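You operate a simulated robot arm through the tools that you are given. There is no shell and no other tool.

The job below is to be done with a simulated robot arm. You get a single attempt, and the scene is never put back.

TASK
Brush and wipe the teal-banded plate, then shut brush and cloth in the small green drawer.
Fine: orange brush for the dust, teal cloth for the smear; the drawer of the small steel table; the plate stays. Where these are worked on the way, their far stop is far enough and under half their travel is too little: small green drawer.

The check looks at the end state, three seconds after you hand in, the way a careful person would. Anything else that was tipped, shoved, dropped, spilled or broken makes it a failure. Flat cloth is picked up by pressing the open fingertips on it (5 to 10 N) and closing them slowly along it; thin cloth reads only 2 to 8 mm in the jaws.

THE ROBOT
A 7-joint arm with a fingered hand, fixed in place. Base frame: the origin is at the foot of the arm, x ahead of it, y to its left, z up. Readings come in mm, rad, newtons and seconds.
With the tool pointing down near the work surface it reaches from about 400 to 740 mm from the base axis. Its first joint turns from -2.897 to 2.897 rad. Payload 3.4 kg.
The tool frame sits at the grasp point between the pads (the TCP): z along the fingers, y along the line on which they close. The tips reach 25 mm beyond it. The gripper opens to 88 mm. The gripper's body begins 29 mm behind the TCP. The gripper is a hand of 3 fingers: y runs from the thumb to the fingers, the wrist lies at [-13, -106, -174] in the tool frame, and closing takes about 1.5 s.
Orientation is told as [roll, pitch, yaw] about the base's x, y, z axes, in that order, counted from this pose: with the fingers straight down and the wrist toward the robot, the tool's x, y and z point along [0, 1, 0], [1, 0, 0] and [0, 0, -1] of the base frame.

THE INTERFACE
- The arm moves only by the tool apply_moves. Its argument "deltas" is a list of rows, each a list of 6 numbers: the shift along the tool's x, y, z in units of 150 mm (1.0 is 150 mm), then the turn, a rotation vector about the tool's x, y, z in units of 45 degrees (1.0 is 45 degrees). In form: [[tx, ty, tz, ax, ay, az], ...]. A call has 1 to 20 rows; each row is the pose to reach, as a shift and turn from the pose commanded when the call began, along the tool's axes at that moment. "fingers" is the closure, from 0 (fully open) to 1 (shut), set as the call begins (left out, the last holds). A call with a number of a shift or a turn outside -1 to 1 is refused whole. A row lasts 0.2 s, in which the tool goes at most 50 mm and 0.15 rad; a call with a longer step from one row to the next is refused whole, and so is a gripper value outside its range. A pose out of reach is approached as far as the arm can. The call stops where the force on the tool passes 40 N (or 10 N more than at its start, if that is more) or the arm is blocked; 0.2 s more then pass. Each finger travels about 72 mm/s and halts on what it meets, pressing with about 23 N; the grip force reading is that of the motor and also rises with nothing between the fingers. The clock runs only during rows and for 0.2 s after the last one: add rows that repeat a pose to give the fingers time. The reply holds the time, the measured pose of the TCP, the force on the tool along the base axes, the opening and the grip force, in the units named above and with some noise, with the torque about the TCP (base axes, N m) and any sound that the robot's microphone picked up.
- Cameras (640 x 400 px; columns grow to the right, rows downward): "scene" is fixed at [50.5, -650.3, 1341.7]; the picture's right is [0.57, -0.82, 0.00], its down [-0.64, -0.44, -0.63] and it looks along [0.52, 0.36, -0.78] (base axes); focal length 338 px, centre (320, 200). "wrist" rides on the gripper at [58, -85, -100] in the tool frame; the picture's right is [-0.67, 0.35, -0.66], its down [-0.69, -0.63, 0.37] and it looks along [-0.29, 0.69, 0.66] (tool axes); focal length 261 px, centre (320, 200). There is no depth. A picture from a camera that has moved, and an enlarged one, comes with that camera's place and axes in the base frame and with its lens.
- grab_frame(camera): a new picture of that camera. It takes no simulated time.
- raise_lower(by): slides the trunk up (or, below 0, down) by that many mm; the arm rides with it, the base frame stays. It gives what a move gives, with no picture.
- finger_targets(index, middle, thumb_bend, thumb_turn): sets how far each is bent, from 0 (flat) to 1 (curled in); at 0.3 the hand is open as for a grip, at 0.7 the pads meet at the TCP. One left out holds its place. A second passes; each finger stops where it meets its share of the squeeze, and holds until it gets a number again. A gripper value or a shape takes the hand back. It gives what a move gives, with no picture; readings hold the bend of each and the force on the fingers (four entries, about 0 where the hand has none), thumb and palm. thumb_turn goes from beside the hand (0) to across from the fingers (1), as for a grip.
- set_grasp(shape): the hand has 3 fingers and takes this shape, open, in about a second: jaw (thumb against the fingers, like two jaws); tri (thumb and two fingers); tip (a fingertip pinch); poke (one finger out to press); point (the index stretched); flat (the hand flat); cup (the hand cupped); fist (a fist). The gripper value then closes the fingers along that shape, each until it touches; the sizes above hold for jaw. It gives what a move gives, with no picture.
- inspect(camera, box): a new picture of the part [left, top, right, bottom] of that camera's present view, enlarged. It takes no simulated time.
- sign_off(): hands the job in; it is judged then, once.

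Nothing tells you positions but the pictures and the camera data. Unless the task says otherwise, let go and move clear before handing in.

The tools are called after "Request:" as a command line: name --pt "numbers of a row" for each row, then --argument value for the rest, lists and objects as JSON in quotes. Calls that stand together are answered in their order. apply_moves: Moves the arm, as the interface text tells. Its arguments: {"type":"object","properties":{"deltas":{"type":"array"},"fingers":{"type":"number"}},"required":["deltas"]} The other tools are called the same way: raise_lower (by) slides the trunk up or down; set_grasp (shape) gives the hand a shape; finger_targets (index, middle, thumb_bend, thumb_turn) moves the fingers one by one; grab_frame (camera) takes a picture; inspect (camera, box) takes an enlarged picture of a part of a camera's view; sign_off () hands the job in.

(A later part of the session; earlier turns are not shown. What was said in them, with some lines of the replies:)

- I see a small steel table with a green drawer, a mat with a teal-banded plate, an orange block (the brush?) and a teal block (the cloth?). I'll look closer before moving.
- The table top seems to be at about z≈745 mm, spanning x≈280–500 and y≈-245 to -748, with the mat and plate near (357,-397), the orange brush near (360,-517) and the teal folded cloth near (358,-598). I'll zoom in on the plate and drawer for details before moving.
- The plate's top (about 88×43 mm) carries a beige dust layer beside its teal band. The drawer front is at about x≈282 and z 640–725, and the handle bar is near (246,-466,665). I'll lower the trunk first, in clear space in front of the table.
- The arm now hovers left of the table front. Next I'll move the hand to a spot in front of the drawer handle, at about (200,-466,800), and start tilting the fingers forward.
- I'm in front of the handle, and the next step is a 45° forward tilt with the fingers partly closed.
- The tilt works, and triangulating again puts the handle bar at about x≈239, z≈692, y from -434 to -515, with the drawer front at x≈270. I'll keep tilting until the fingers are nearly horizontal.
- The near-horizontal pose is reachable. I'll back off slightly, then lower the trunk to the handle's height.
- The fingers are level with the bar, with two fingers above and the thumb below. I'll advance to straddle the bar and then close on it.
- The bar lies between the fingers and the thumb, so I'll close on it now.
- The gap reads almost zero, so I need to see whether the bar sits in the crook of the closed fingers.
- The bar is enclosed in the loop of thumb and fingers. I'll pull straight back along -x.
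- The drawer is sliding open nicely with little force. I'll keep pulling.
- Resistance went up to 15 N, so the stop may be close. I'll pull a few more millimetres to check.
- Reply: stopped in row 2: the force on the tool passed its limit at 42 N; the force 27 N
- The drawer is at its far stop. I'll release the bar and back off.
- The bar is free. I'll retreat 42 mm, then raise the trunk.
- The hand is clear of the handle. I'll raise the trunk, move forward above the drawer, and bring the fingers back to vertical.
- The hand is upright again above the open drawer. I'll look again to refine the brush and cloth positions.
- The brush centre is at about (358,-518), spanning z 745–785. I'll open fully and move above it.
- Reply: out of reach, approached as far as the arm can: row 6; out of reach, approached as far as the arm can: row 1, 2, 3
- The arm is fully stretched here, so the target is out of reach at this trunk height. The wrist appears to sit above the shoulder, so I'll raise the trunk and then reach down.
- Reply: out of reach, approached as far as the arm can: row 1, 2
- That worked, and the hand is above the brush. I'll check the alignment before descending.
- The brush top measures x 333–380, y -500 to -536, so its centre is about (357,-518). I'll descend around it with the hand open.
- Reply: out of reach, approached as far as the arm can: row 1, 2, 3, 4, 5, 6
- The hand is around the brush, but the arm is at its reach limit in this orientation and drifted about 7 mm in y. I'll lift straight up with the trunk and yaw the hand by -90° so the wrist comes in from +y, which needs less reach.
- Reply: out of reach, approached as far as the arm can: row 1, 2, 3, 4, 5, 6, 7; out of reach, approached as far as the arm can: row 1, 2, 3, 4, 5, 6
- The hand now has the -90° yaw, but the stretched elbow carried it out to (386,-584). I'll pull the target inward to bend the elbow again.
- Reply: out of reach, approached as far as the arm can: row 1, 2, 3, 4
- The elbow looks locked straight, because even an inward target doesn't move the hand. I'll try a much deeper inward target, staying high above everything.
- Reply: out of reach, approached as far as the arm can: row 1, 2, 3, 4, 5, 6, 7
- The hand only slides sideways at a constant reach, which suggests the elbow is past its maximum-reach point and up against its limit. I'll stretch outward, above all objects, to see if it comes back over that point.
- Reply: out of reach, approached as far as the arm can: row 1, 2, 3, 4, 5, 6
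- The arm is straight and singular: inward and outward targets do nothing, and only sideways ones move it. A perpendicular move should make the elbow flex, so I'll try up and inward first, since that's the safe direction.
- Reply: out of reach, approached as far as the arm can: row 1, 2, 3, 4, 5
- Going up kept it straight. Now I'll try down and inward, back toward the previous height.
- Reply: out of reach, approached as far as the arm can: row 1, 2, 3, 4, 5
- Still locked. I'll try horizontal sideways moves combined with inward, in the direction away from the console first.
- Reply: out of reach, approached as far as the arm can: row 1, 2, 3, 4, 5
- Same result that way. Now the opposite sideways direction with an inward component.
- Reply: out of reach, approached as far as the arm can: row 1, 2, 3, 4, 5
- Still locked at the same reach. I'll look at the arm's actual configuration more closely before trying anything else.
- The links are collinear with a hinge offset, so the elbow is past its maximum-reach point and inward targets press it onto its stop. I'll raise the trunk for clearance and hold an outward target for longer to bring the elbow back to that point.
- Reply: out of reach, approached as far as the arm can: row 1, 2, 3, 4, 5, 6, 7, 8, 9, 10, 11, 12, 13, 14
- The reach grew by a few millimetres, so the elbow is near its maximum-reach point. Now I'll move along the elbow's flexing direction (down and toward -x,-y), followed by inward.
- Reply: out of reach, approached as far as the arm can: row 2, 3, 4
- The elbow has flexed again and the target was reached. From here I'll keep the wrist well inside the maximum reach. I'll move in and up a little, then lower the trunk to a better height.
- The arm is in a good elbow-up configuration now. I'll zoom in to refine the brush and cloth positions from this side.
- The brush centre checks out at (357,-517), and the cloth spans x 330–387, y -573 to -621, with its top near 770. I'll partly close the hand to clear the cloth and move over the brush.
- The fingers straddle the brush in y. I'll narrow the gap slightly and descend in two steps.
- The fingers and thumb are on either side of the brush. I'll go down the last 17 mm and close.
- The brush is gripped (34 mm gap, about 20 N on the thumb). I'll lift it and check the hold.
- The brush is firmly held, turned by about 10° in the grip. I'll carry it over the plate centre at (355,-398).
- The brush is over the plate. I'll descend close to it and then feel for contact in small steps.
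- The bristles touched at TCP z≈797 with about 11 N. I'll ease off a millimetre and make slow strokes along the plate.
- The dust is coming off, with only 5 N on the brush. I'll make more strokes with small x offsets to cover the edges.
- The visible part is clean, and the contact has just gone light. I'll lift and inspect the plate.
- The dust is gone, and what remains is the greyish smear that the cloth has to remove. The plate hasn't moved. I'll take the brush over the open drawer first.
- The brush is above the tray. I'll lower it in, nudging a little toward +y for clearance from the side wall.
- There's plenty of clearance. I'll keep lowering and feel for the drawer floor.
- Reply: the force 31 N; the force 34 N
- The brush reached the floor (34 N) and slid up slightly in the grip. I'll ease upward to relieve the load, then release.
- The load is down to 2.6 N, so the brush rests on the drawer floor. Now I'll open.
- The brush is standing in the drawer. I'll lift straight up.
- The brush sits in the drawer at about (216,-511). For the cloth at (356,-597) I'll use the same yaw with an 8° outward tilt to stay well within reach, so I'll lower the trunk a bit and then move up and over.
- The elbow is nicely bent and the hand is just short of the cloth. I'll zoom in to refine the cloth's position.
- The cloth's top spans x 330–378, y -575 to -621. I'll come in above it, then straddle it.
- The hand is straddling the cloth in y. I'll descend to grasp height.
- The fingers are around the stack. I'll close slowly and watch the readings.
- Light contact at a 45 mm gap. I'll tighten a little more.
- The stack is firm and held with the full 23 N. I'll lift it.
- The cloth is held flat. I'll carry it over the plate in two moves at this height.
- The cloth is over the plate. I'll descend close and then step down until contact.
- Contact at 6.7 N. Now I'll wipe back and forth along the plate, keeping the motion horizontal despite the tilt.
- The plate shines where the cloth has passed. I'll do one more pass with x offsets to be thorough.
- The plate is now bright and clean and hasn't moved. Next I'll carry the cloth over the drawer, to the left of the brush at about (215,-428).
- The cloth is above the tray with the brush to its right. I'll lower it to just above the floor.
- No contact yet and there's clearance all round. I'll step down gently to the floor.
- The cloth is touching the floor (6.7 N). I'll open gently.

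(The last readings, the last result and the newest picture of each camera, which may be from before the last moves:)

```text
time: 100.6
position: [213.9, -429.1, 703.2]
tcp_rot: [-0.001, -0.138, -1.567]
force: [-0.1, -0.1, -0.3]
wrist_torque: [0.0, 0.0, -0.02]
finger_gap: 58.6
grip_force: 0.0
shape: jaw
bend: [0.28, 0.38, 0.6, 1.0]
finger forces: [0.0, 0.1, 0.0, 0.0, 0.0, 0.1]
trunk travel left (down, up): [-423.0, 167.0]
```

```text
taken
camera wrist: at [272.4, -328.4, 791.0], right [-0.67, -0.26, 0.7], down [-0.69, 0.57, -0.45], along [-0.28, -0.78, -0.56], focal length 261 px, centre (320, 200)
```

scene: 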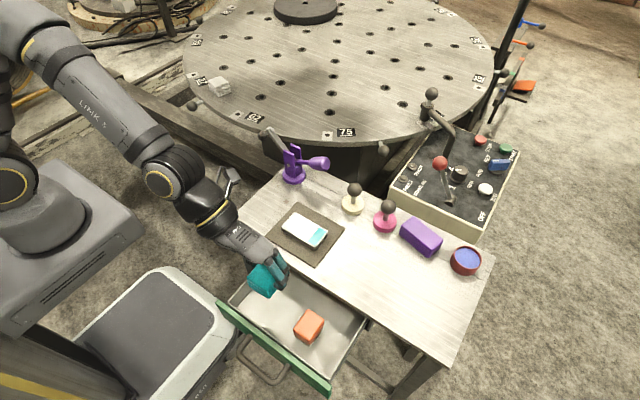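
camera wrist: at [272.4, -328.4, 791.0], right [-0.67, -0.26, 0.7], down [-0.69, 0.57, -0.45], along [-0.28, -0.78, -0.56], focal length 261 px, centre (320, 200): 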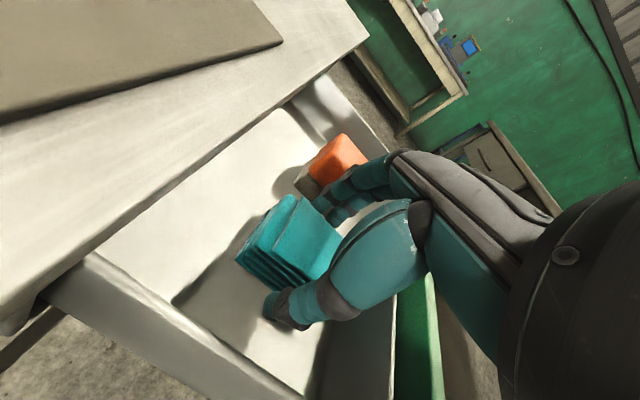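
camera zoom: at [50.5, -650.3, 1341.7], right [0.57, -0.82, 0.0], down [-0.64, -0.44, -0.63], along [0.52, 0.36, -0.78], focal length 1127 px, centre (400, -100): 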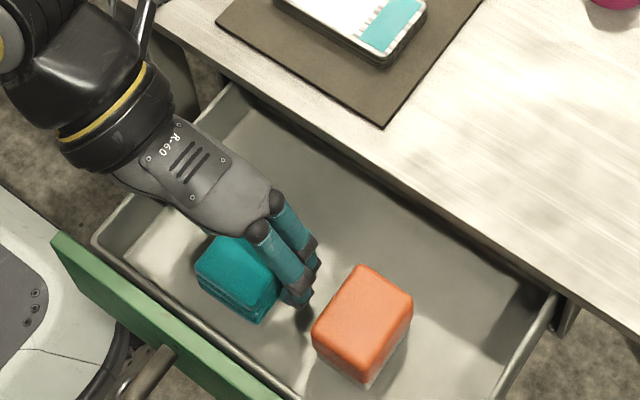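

The cloth is released flat beside the brush. I'll lift straight up.

Request:
apply_moves --pt "0 0.012 -0.09 0 0 0" --pt "0 0.03 -0.21 0 0 0" --pt "0 0.05 -0.36 0 0 0" --pt "0 0.072 -0.51 0 0 0" --pt "0 0.093 -0.66 0 0 0" --pt "0 0.115 -0.82 0 0 0" --pt "0 0.139 -0.99 0 0 0"

Request:
grab_frame --camera "scene"

Request:
grab_frame --camera "wrist"

```text
time: 102.2
position: [214.8, -428.3, 854.1]
tcp_rot: [-0.001, -0.136, -1.567]
force: [0.1, 0.6, 0.3]
wrist_torque: [-0.02, 0.01, -0.01]
finger_gap: 58.4
grip_force: 0.0
shape: jaw
bend: [0.28, 0.38, 0.6, 1.0]
finger forces: [0.0, 0.0, 0.0, 0.0, 0.0, 0.1]
trunk travel left (down, up): [-423.0, 167.0]
```

```text
taken
```

scene: 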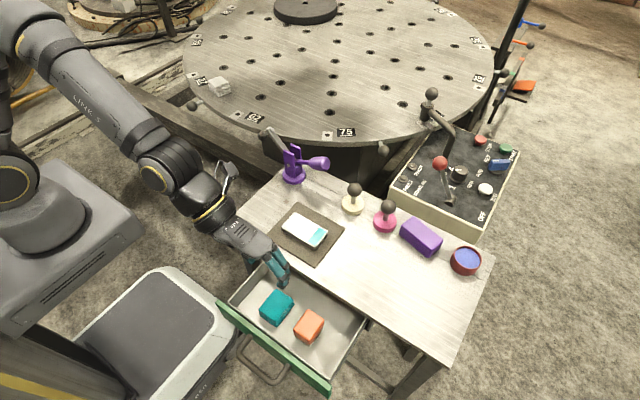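

```text
taken
camera wrist: at [272.9, -328.5, 941.8], right [-0.67, -0.26, 0.7], down [-0.69, 0.57, -0.45], along [-0.28, -0.78, -0.56], focal length 261 px, centre (320, 200)
```

wrist: 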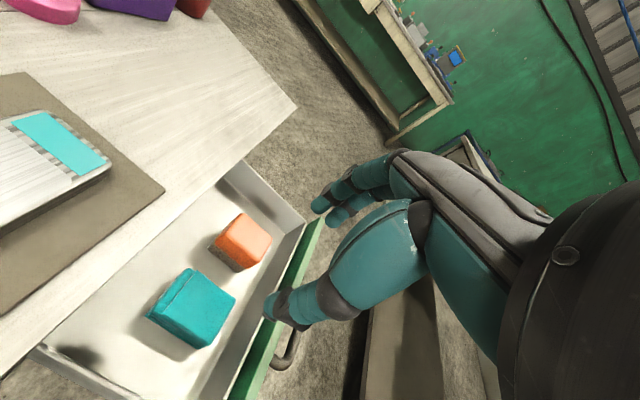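

Both items are in the drawer. To shut it, I'll close the hand, remove the tilt, go around in front of the handle and push the bar toward the table.

Request:
apply_moves --pt "0 0 0 0.06 0 0" --pt "0 0 0 0.12 0 0" --pt "0 0 0 0.176 0 0" --fingers 1.0

Request:
apply_moves --pt "-0.16 0.05 0 0 0 0" --pt "-0.32 0.1 0 0 0 0" --pt "-0.48 0.15 0 0 0 0" --pt "-0.64 0.2 0 0 0 0" --pt "-0.8 0.25 0 0 0 0" --pt "-0.973 0.307 0 0 0 0" --pt "-0.973 0.307 0 0 0 0"

Request:
grab_frame --camera "scene"

Request:
grab_frame --camera "wrist"

```text
time: 103.0
position: [215.1, -428.4, 852.9]
tcp_rot: [-0.001, 0.003, -1.567]
force: [1.2, -0.4, -0.3]
wrist_torque: [-0.03, 0.04, -0.02]
finger_gap: 0.0
grip_force: 20.1
shape: jaw
bend: [0.7, 0.7, 0.38, 1.0]
finger forces: [0.0, 0.0, 0.1, 0.0, 0.0, 0.0]
trunk travel left (down, up): [-423.0, 167.0]
```

```text
time: 104.6
position: [69.2, -474.4, 853.8]
tcp_rot: [-0.002, 0.001, -1.569]
force: [-0.2, 0.9, -0.2]
wrist_torque: [0.0, -0.02, 0.0]
finger_gap: 0.0
grip_force: 23.7
shape: jaw
bend: [0.7, 0.7, 0.35, 1.0]
finger forces: [0.0, 0.0, 0.0, 0.0, 0.0, 0.0]
trunk travel left (down, up): [-423.0, 167.0]
```

```text
taken
```

scene: 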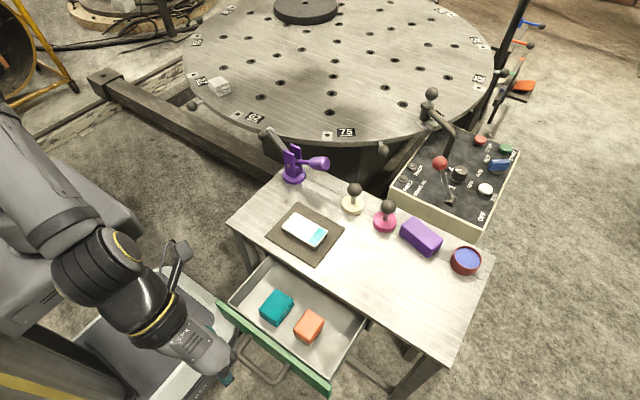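

```text
taken
camera wrist: at [128.0, -389.2, 954.4], right [-0.67, -0.35, 0.66], down [-0.69, 0.63, -0.36], along [-0.28, -0.69, -0.66], focal length 261 px, centre (320, 200)
```

wrist: 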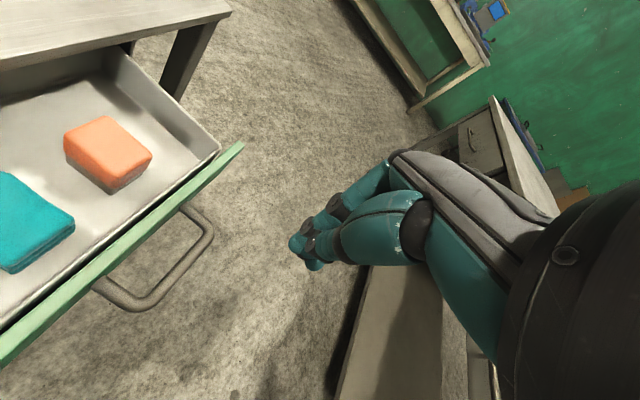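

The bar's outer edge is at about x≈103 and the closed hand is in front of it. I'll descend beside the bar to z≈690.

Request:
apply_moves --pt "-0.03 0 0.12 0 0 0" --pt "-0.06 0 0.24 0 0 0" --pt "-0.06 0 0.36 0 0 0" --pt "-0.06 0 0.48 0 0 0" --pt "-0.06 0 0.6 0 0 0"

Request:
apply_moves --pt "0 0 0.12 0 0 0" --pt "0 0 0.24 0 0 0" --pt "0 0 0.36 0 0 0" --pt "0 0 0.49 0 0 0"

Request:
inspect --camera "scene" --box '[160, 270, 352, 390]'

Request:
grab_frame --camera "wrist"

```text
time: 105.8
position: [59.1, -475.9, 764.1]
tcp_rot: [-0.003, 0.001, -1.568]
force: [0.6, 0.6, 1.4]
wrist_torque: [0.03, 0.0, 0.01]
finger_gap: 0.0
grip_force: 22.9
shape: jaw
bend: [0.7, 0.7, 0.35, 1.0]
finger forces: [0.1, 0.0, 0.0, 0.0, 0.1, 0.0]
trunk travel left (down, up): [-423.0, 167.0]
```

```text
time: 106.8
position: [59.8, -476.3, 691.4]
tcp_rot: [-0.002, 0.001, -1.567]
force: [0.4, 0.2, 0.4]
wrist_torque: [0.04, 0.0, -0.02]
finger_gap: 0.0
grip_force: 22.7
shape: jaw
bend: [0.7, 0.7, 0.35, 1.0]
finger forces: [0.0, 0.0, 0.0, 0.0, 0.0, 0.0]
trunk travel left (down, up): [-423.0, 167.0]
```

```text
3.33 times, centred on (256, 330) of scene
camera zoom: at [50.5, -650.3, 1341.7], right [0.57, -0.82, 0.0], down [-0.64, -0.44, -0.63], along [0.52, 0.36, -0.78], focal length 1127 px, centre (533, -233)
```

zoom: 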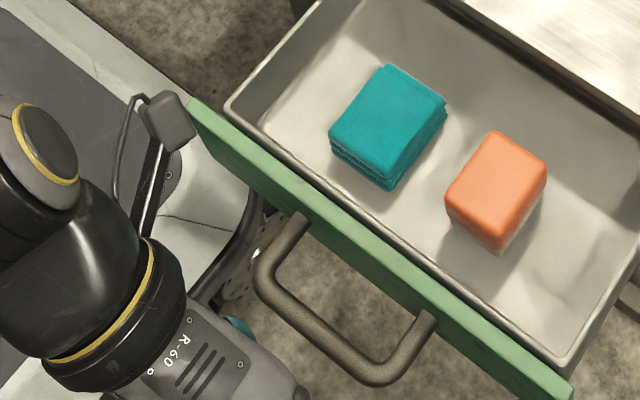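

```text
taken
camera wrist: at [118.4, -390.0, 790.7], right [-0.67, -0.35, 0.66], down [-0.69, 0.63, -0.36], along [-0.28, -0.69, -0.66], focal length 261 px, centre (320, 200)
```

wrist: 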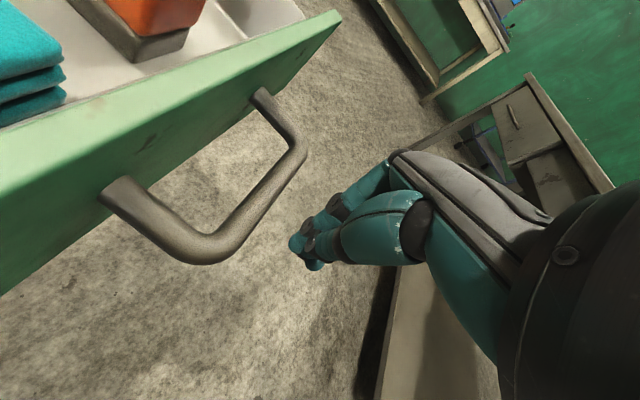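

The hand is level with the bar and clear of it. I'll push steadily in +x.

Request:
apply_moves --pt "0.05 0 0 0 0 0" --pt "0.1 0 0 0 0 0" --pt "0.14 0 0 0 0 0" --pt "0.18 0 0 0 0 0" --pt "0.23 0 0 0 0 0" --pt "0.28 0 0 0 0 0" --pt "0.33 0 0 0 0 0" --pt "0.38 0 0 0 0 0" --pt "0.43 0 0 0 0 0" --pt "0.48 0 0 0 0 0"

Request:
inspect --camera "scene" --box '[180, 220, 372, 340]'

```text
time: 109.0
position: [132.2, -475.7, 691.2]
tcp_rot: [-0.003, 0.003, -1.568]
force: [-0.5, -0.2, -1.3]
wrist_torque: [0.02, -0.02, 0.01]
finger_gap: 0.0
grip_force: 22.9
shape: jaw
bend: [0.7, 0.7, 0.35, 1.0]
finger forces: [0.1, 0.0, 0.0, 0.0, 0.0, 0.1]
trunk travel left (down, up): [-423.0, 167.0]
```

```text
3.33 times, centred on (276, 280) of scene
camera zoom: at [50.5, -650.3, 1341.7], right [0.57, -0.82, 0.0], down [-0.64, -0.44, -0.63], along [0.52, 0.36, -0.78], focal length 1127 px, centre (467, -67)
```

zoom: 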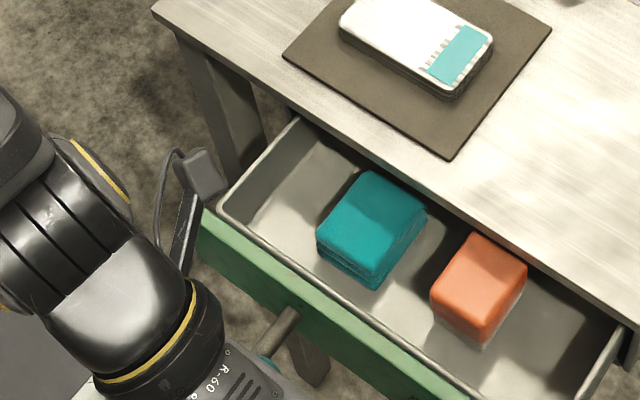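

The drawer slides in with little force and both items are stable. I'll keep pushing.

Request:
apply_moves --pt "0.05 0 0 0 0 0" --pt "0.1 0 0 0 0 0" --pt "0.15 0 0 0 0 0" --pt "0.2 0 0 0 0 0" --pt "0.25 0 0 0 0 0" --pt "0.3 0 0 0 0 0" --pt "0.35 0 0 0 0 0"

Request:
inspect --camera "scene" --box '[200, 220, 392, 340]'

Request:
grab_frame --camera "wrist"

```text
time: 110.6
position: [184.5, -474.9, 690.0]
tcp_rot: [-0.001, 0.001, -1.567]
force: [0.2, -0.2, 0.3]
wrist_torque: [0.0, 0.01, 0.02]
finger_gap: 0.2
grip_force: 22.6
shape: jaw
bend: [0.7, 0.7, 0.35, 1.0]
finger forces: [0.0, 0.0, 0.1, 0.1, 0.0, 0.0]
trunk travel left (down, up): [-423.0, 167.0]
```

```text
3.33 times, centred on (296, 280) of scene
camera zoom: at [50.5, -650.3, 1341.7], right [0.57, -0.82, 0.0], down [-0.64, -0.44, -0.63], along [0.52, 0.36, -0.78], focal length 1127 px, centre (400, -67)
```

zoom: 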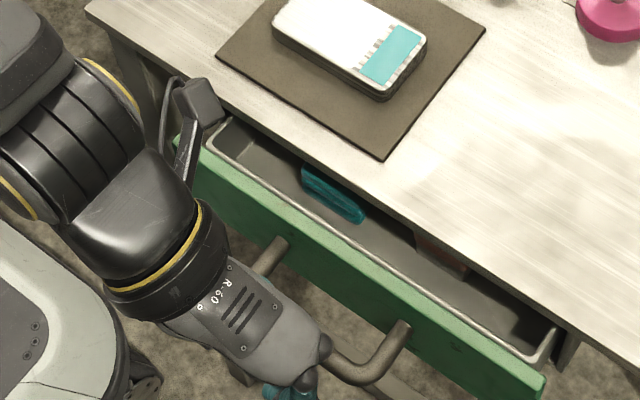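

```text
taken
camera wrist: at [242.8, -388.2, 791.1], right [-0.67, -0.35, 0.66], down [-0.69, 0.63, -0.36], along [-0.28, -0.69, -0.66], focal length 261 px, centre (320, 200)
```

wrist: 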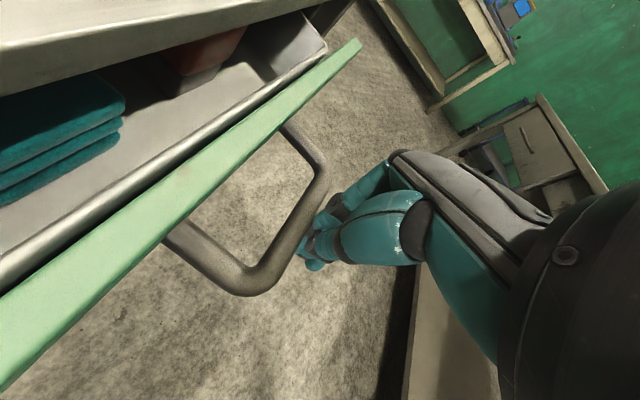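

About 35 mm remain, and both items pass under the table top. I'll keep pushing slowly until the closed stop.

Request:
apply_moves --pt "0.04 0 0 0 0 0" --pt "0.08 0 0 0 0 0" --pt "0.12 0 0 0 0 0" --pt "0.15 0 0 0 0 0"

Request:
inspect --camera "scene" --box '[200, 220, 392, 340]'

Request:
grab_frame --camera "wrist"

```text
time: 111.6
position: [205.9, -474.7, 689.5]
tcp_rot: [-0.002, 0.001, -1.569]
force: [-0.5, 0.8, 0.2]
wrist_torque: [-0.01, -0.03, 0.0]
finger_gap: 0.0
grip_force: 23.1
shape: jaw
bend: [0.7, 0.7, 0.35, 1.0]
finger forces: [0.1, 0.0, 0.0, 0.1, 0.0, 0.1]
trunk travel left (down, up): [-423.0, 167.0]
```

```text
3.33 times, centred on (296, 280) of scene
camera zoom: at [50.5, -650.3, 1341.7], right [0.57, -0.82, 0.0], down [-0.64, -0.44, -0.63], along [0.52, 0.36, -0.78], focal length 1127 px, centre (400, -67)
```

zoom: 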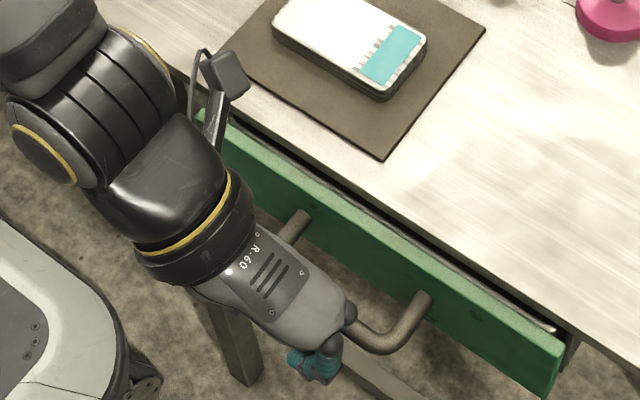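

```text
taken
camera wrist: at [265.3, -388.0, 790.2], right [-0.67, -0.35, 0.66], down [-0.69, 0.63, -0.36], along [-0.28, -0.69, -0.66], focal length 261 px, centre (320, 200)
```

wrist: 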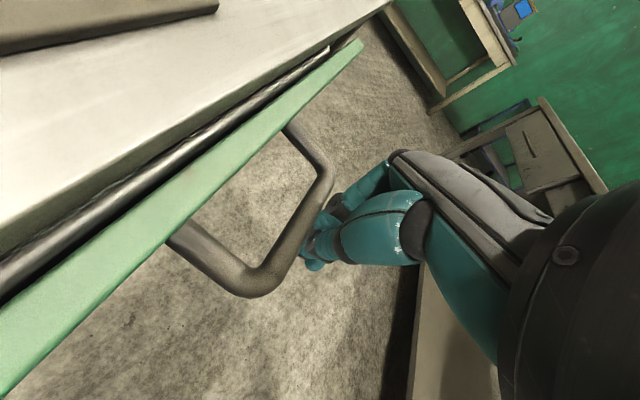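

Around 10–15 mm remain. I'll push in small steps until the force shows the stop.

Request:
apply_moves --pt "0.02 0 0 0 0 0" --pt "0.04 0 0 0 0 0" --pt "0.055 0 0 0 0 0"

Request:
inspect --camera "scene" --box '[200, 220, 392, 340]'

```text
time: 112.4
position: [214.2, -476.1, 688.9]
tcp_rot: [-0.002, 0.001, -1.566]
force: [-1.4, 0.2, 0.4]
wrist_torque: [0.01, 0.0, -0.02]
finger_gap: 0.0
grip_force: 23.5
shape: jaw
bend: [0.7, 0.7, 0.35, 1.0]
finger forces: [0.0, 0.1, 0.0, 0.1, 0.1, 0.0]
trunk travel left (down, up): [-423.0, 167.0]
```

```text
3.33 times, centred on (296, 280) of scene
camera zoom: at [50.5, -650.3, 1341.7], right [0.57, -0.82, 0.0], down [-0.64, -0.44, -0.63], along [0.52, 0.36, -0.78], focal length 1127 px, centre (400, -67)
```

zoom: 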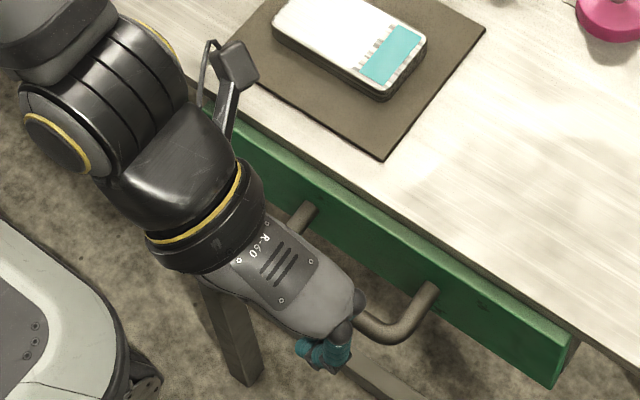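

The front looks nearly flush with its original position. A few more millimetres will confirm the stop.

Request:
apply_moves --pt "0.01 0 0 0 0 0" --pt "0.02 0 0 0 0 0"

```text
time: 113.0
position: [216.9, -474.8, 690.2]
tcp_rot: [-0.004, 0.002, -1.569]
force: [-7.6, -0.1, -0.5]
wrist_torque: [-0.01, -0.01, -0.07]
finger_gap: 0.0
grip_force: 23.2
shape: jaw
bend: [0.7, 0.7, 0.35, 1.0]
finger forces: [10.2, 0.0, 0.0, 0.1, 0.0, 0.1]
trunk travel left (down, up): [-423.0, 167.0]
```

Request:
apply_moves --pt "0.01 0 0 0 0 0" --pt "0.015 0 0 0 0 0"

Request:
inspect --camera "scene" --box '[200, 220, 392, 340]'

Request:
grab_frame --camera "wrist"

```text
time: 113.6
position: [216.2, -475.7, 689.7]
tcp_rot: [-0.001, 0.001, -1.571]
force: [-19.3, 0.9, -1.7]
wrist_torque: [0.01, -0.01, -0.12]
finger_gap: 0.1
grip_force: 23.4
shape: jaw
bend: [0.7, 0.7, 0.35, 1.0]
finger forces: [21.9, 0.0, 0.1, 0.0, 0.1, 0.0]
trunk travel left (down, up): [-423.0, 167.0]
```

```text
3.33 times, centred on (296, 280) of scene
camera zoom: at [50.5, -650.3, 1341.7], right [0.57, -0.82, 0.0], down [-0.64, -0.44, -0.63], along [0.52, 0.36, -0.78], focal length 1127 px, centre (400, -67)
```

zoom: 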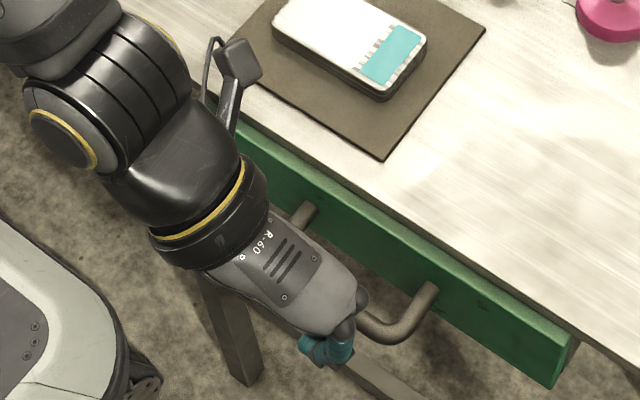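

```text
taken
camera wrist: at [275.5, -388.8, 790.2], right [-0.67, -0.35, 0.66], down [-0.69, 0.63, -0.36], along [-0.29, -0.69, -0.66], focal length 261 px, centre (320, 200)
```

wrist: 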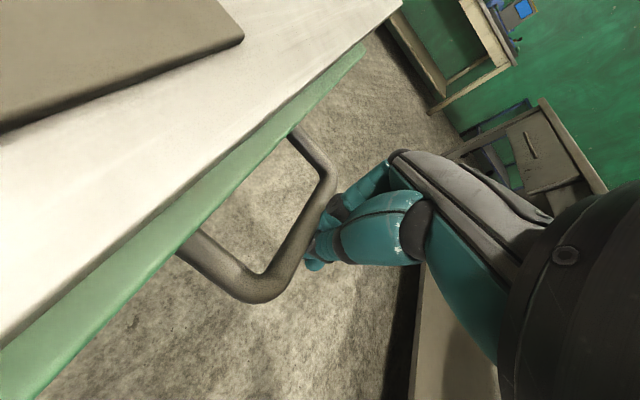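

The force rises to 19 N with no movement, so the drawer is fully shut. I'll back off in -x and raise the hand clear.

Request:
apply_moves --pt "-0.05 0 0 0 0 0" --pt "-0.15 0 0 0 0 0" --pt "-0.3 0 0 0 0 0" --pt "-0.45 0 0 0 0 0" --pt "-0.6 0 0 0 0 0" --pt "-0.7 0 0 0 0 0"

Request:
raise_lower --by 150

Request:
grab_frame --camera "scene"

Request:
inspect --camera "scene" --box '[220, 160, 500, 340]'

```text
time: 115.0
position: [116.3, -474.7, 690.8]
tcp_rot: [-0.002, 0.0, -1.568]
force: [-0.7, 0.3, -0.2]
wrist_torque: [0.0, 0.0, 0.02]
finger_gap: 0.0
grip_force: 23.0
shape: jaw
bend: [0.7, 0.7, 0.35, 1.0]
finger forces: [0.0, 0.0, 0.0, 0.1, 0.1, 0.1]
trunk travel left (down, up): [-423.0, 167.0]
```

```text
time: 116.7
position: [115.2, -473.0, 841.2]
tcp_rot: [-0.002, 0.001, -1.569]
force: [-0.5, 0.5, 0.1]
wrist_torque: [-0.02, 0.05, 0.03]
finger_gap: 0.0
grip_force: 23.7
shape: jaw
bend: [0.7, 0.7, 0.35, 1.0]
finger forces: [0.0, 0.1, 0.0, 0.0, 0.0, 0.0]
trunk travel left (down, up): [-573.0, 17.0]
```

```text
taken
```

scene: 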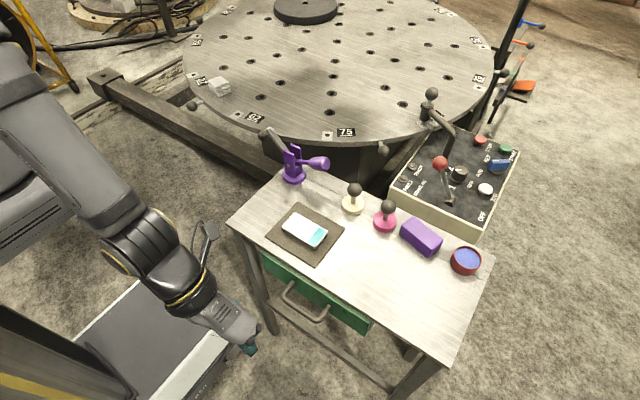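

```text
2.22 times, centred on (360, 250) of scene
camera zoom: at [50.5, -650.3, 1341.7], right [0.57, -0.82, 0.0], down [-0.64, -0.44, -0.63], along [0.52, 0.36, -0.78], focal length 752 px, centre (231, 89)
```

zoom: 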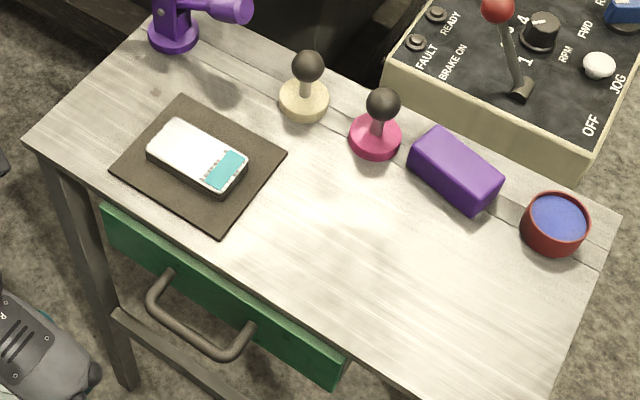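

Everything looks tidy. I'll compare the drawer front with the very first picture and check the plate one last time.

Request:
inspect --camera "scene" --box '[250, 240, 378, 340]'

Request:
inspect --camera "scene" --box '[270, 200, 350, 250]'

Request:
inspect --camera "scene" --box '[320, 180, 520, 305]'

```text
4.00 times, centred on (314, 290) of scene
camera zoom: at [50.5, -650.3, 1341.7], right [0.57, -0.82, 0.0], down [-0.64, -0.44, -0.63], along [0.52, 0.36, -0.78], focal length 1353 px, centre (344, -160)
```

zoom: 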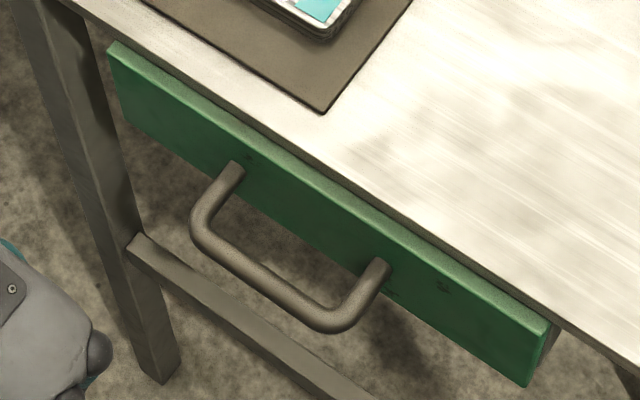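

```text
8.00 times, centred on (310, 225) of scene
camera zoom: at [50.5, -650.3, 1341.7], right [0.57, -0.82, 0.0], down [-0.64, -0.44, -0.63], along [0.52, 0.36, -0.78], focal length 2706 px, centre (400, 0)
```

zoom: 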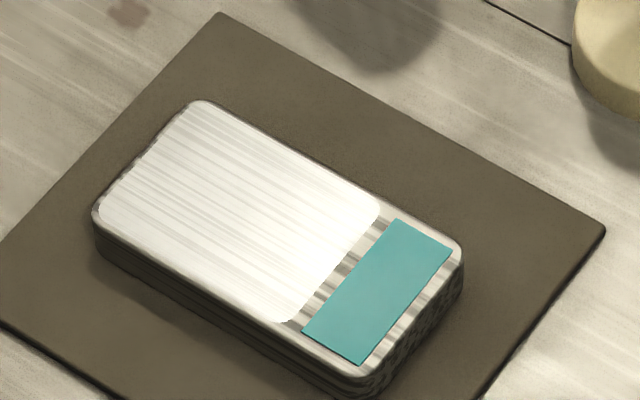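

```text
3.20 times, centred on (420, 242) of scene
camera zoom: at [50.5, -650.3, 1341.7], right [0.57, -0.82, 0.0], down [-0.64, -0.44, -0.63], along [0.52, 0.36, -0.78], focal length 1082 px, centre (0, 64)
```

zoom: 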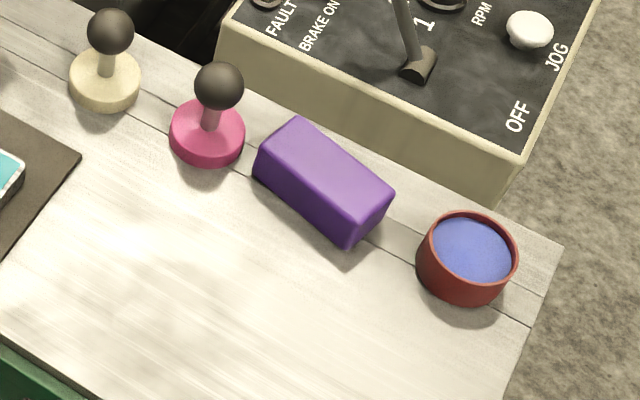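

The drawer front, the plate and the other objects match their starting positions. The plate is clean, brush and cloth are in the shut drawer, and the hand is empty and clear, so I'm handing in.

Request:
sign_off

```text
The job is handed in.
```

The teal-banded plate is brushed and wiped. The orange brush and teal cloth are in the small green drawer, which is shut. I've handed the job in, but no result came back with it.

- **Plate:** the brush took off the dust, which uncovered a grey smear, and the cloth took that off. The plate looks bright in the last picture and hasn't moved on its mat.
- **Drawer:** I opened it to its far stop, then pushed it closed until it stopped moving. Its front lines up with the first picture.
- **Brush and cloth:** both were upright and flat on the drawer floor before I closed it. The brush was pressed down harder than I intended when I set it in (34 N). It slid up slightly in the grip and showed no damage.
- **Everything else:** the other things on the table are where they started. The hand is empty and clear of the table.

The arm got stuck fully stretched out above the table for about 20 seconds before I freed it. It touched nothing while it was stuck.
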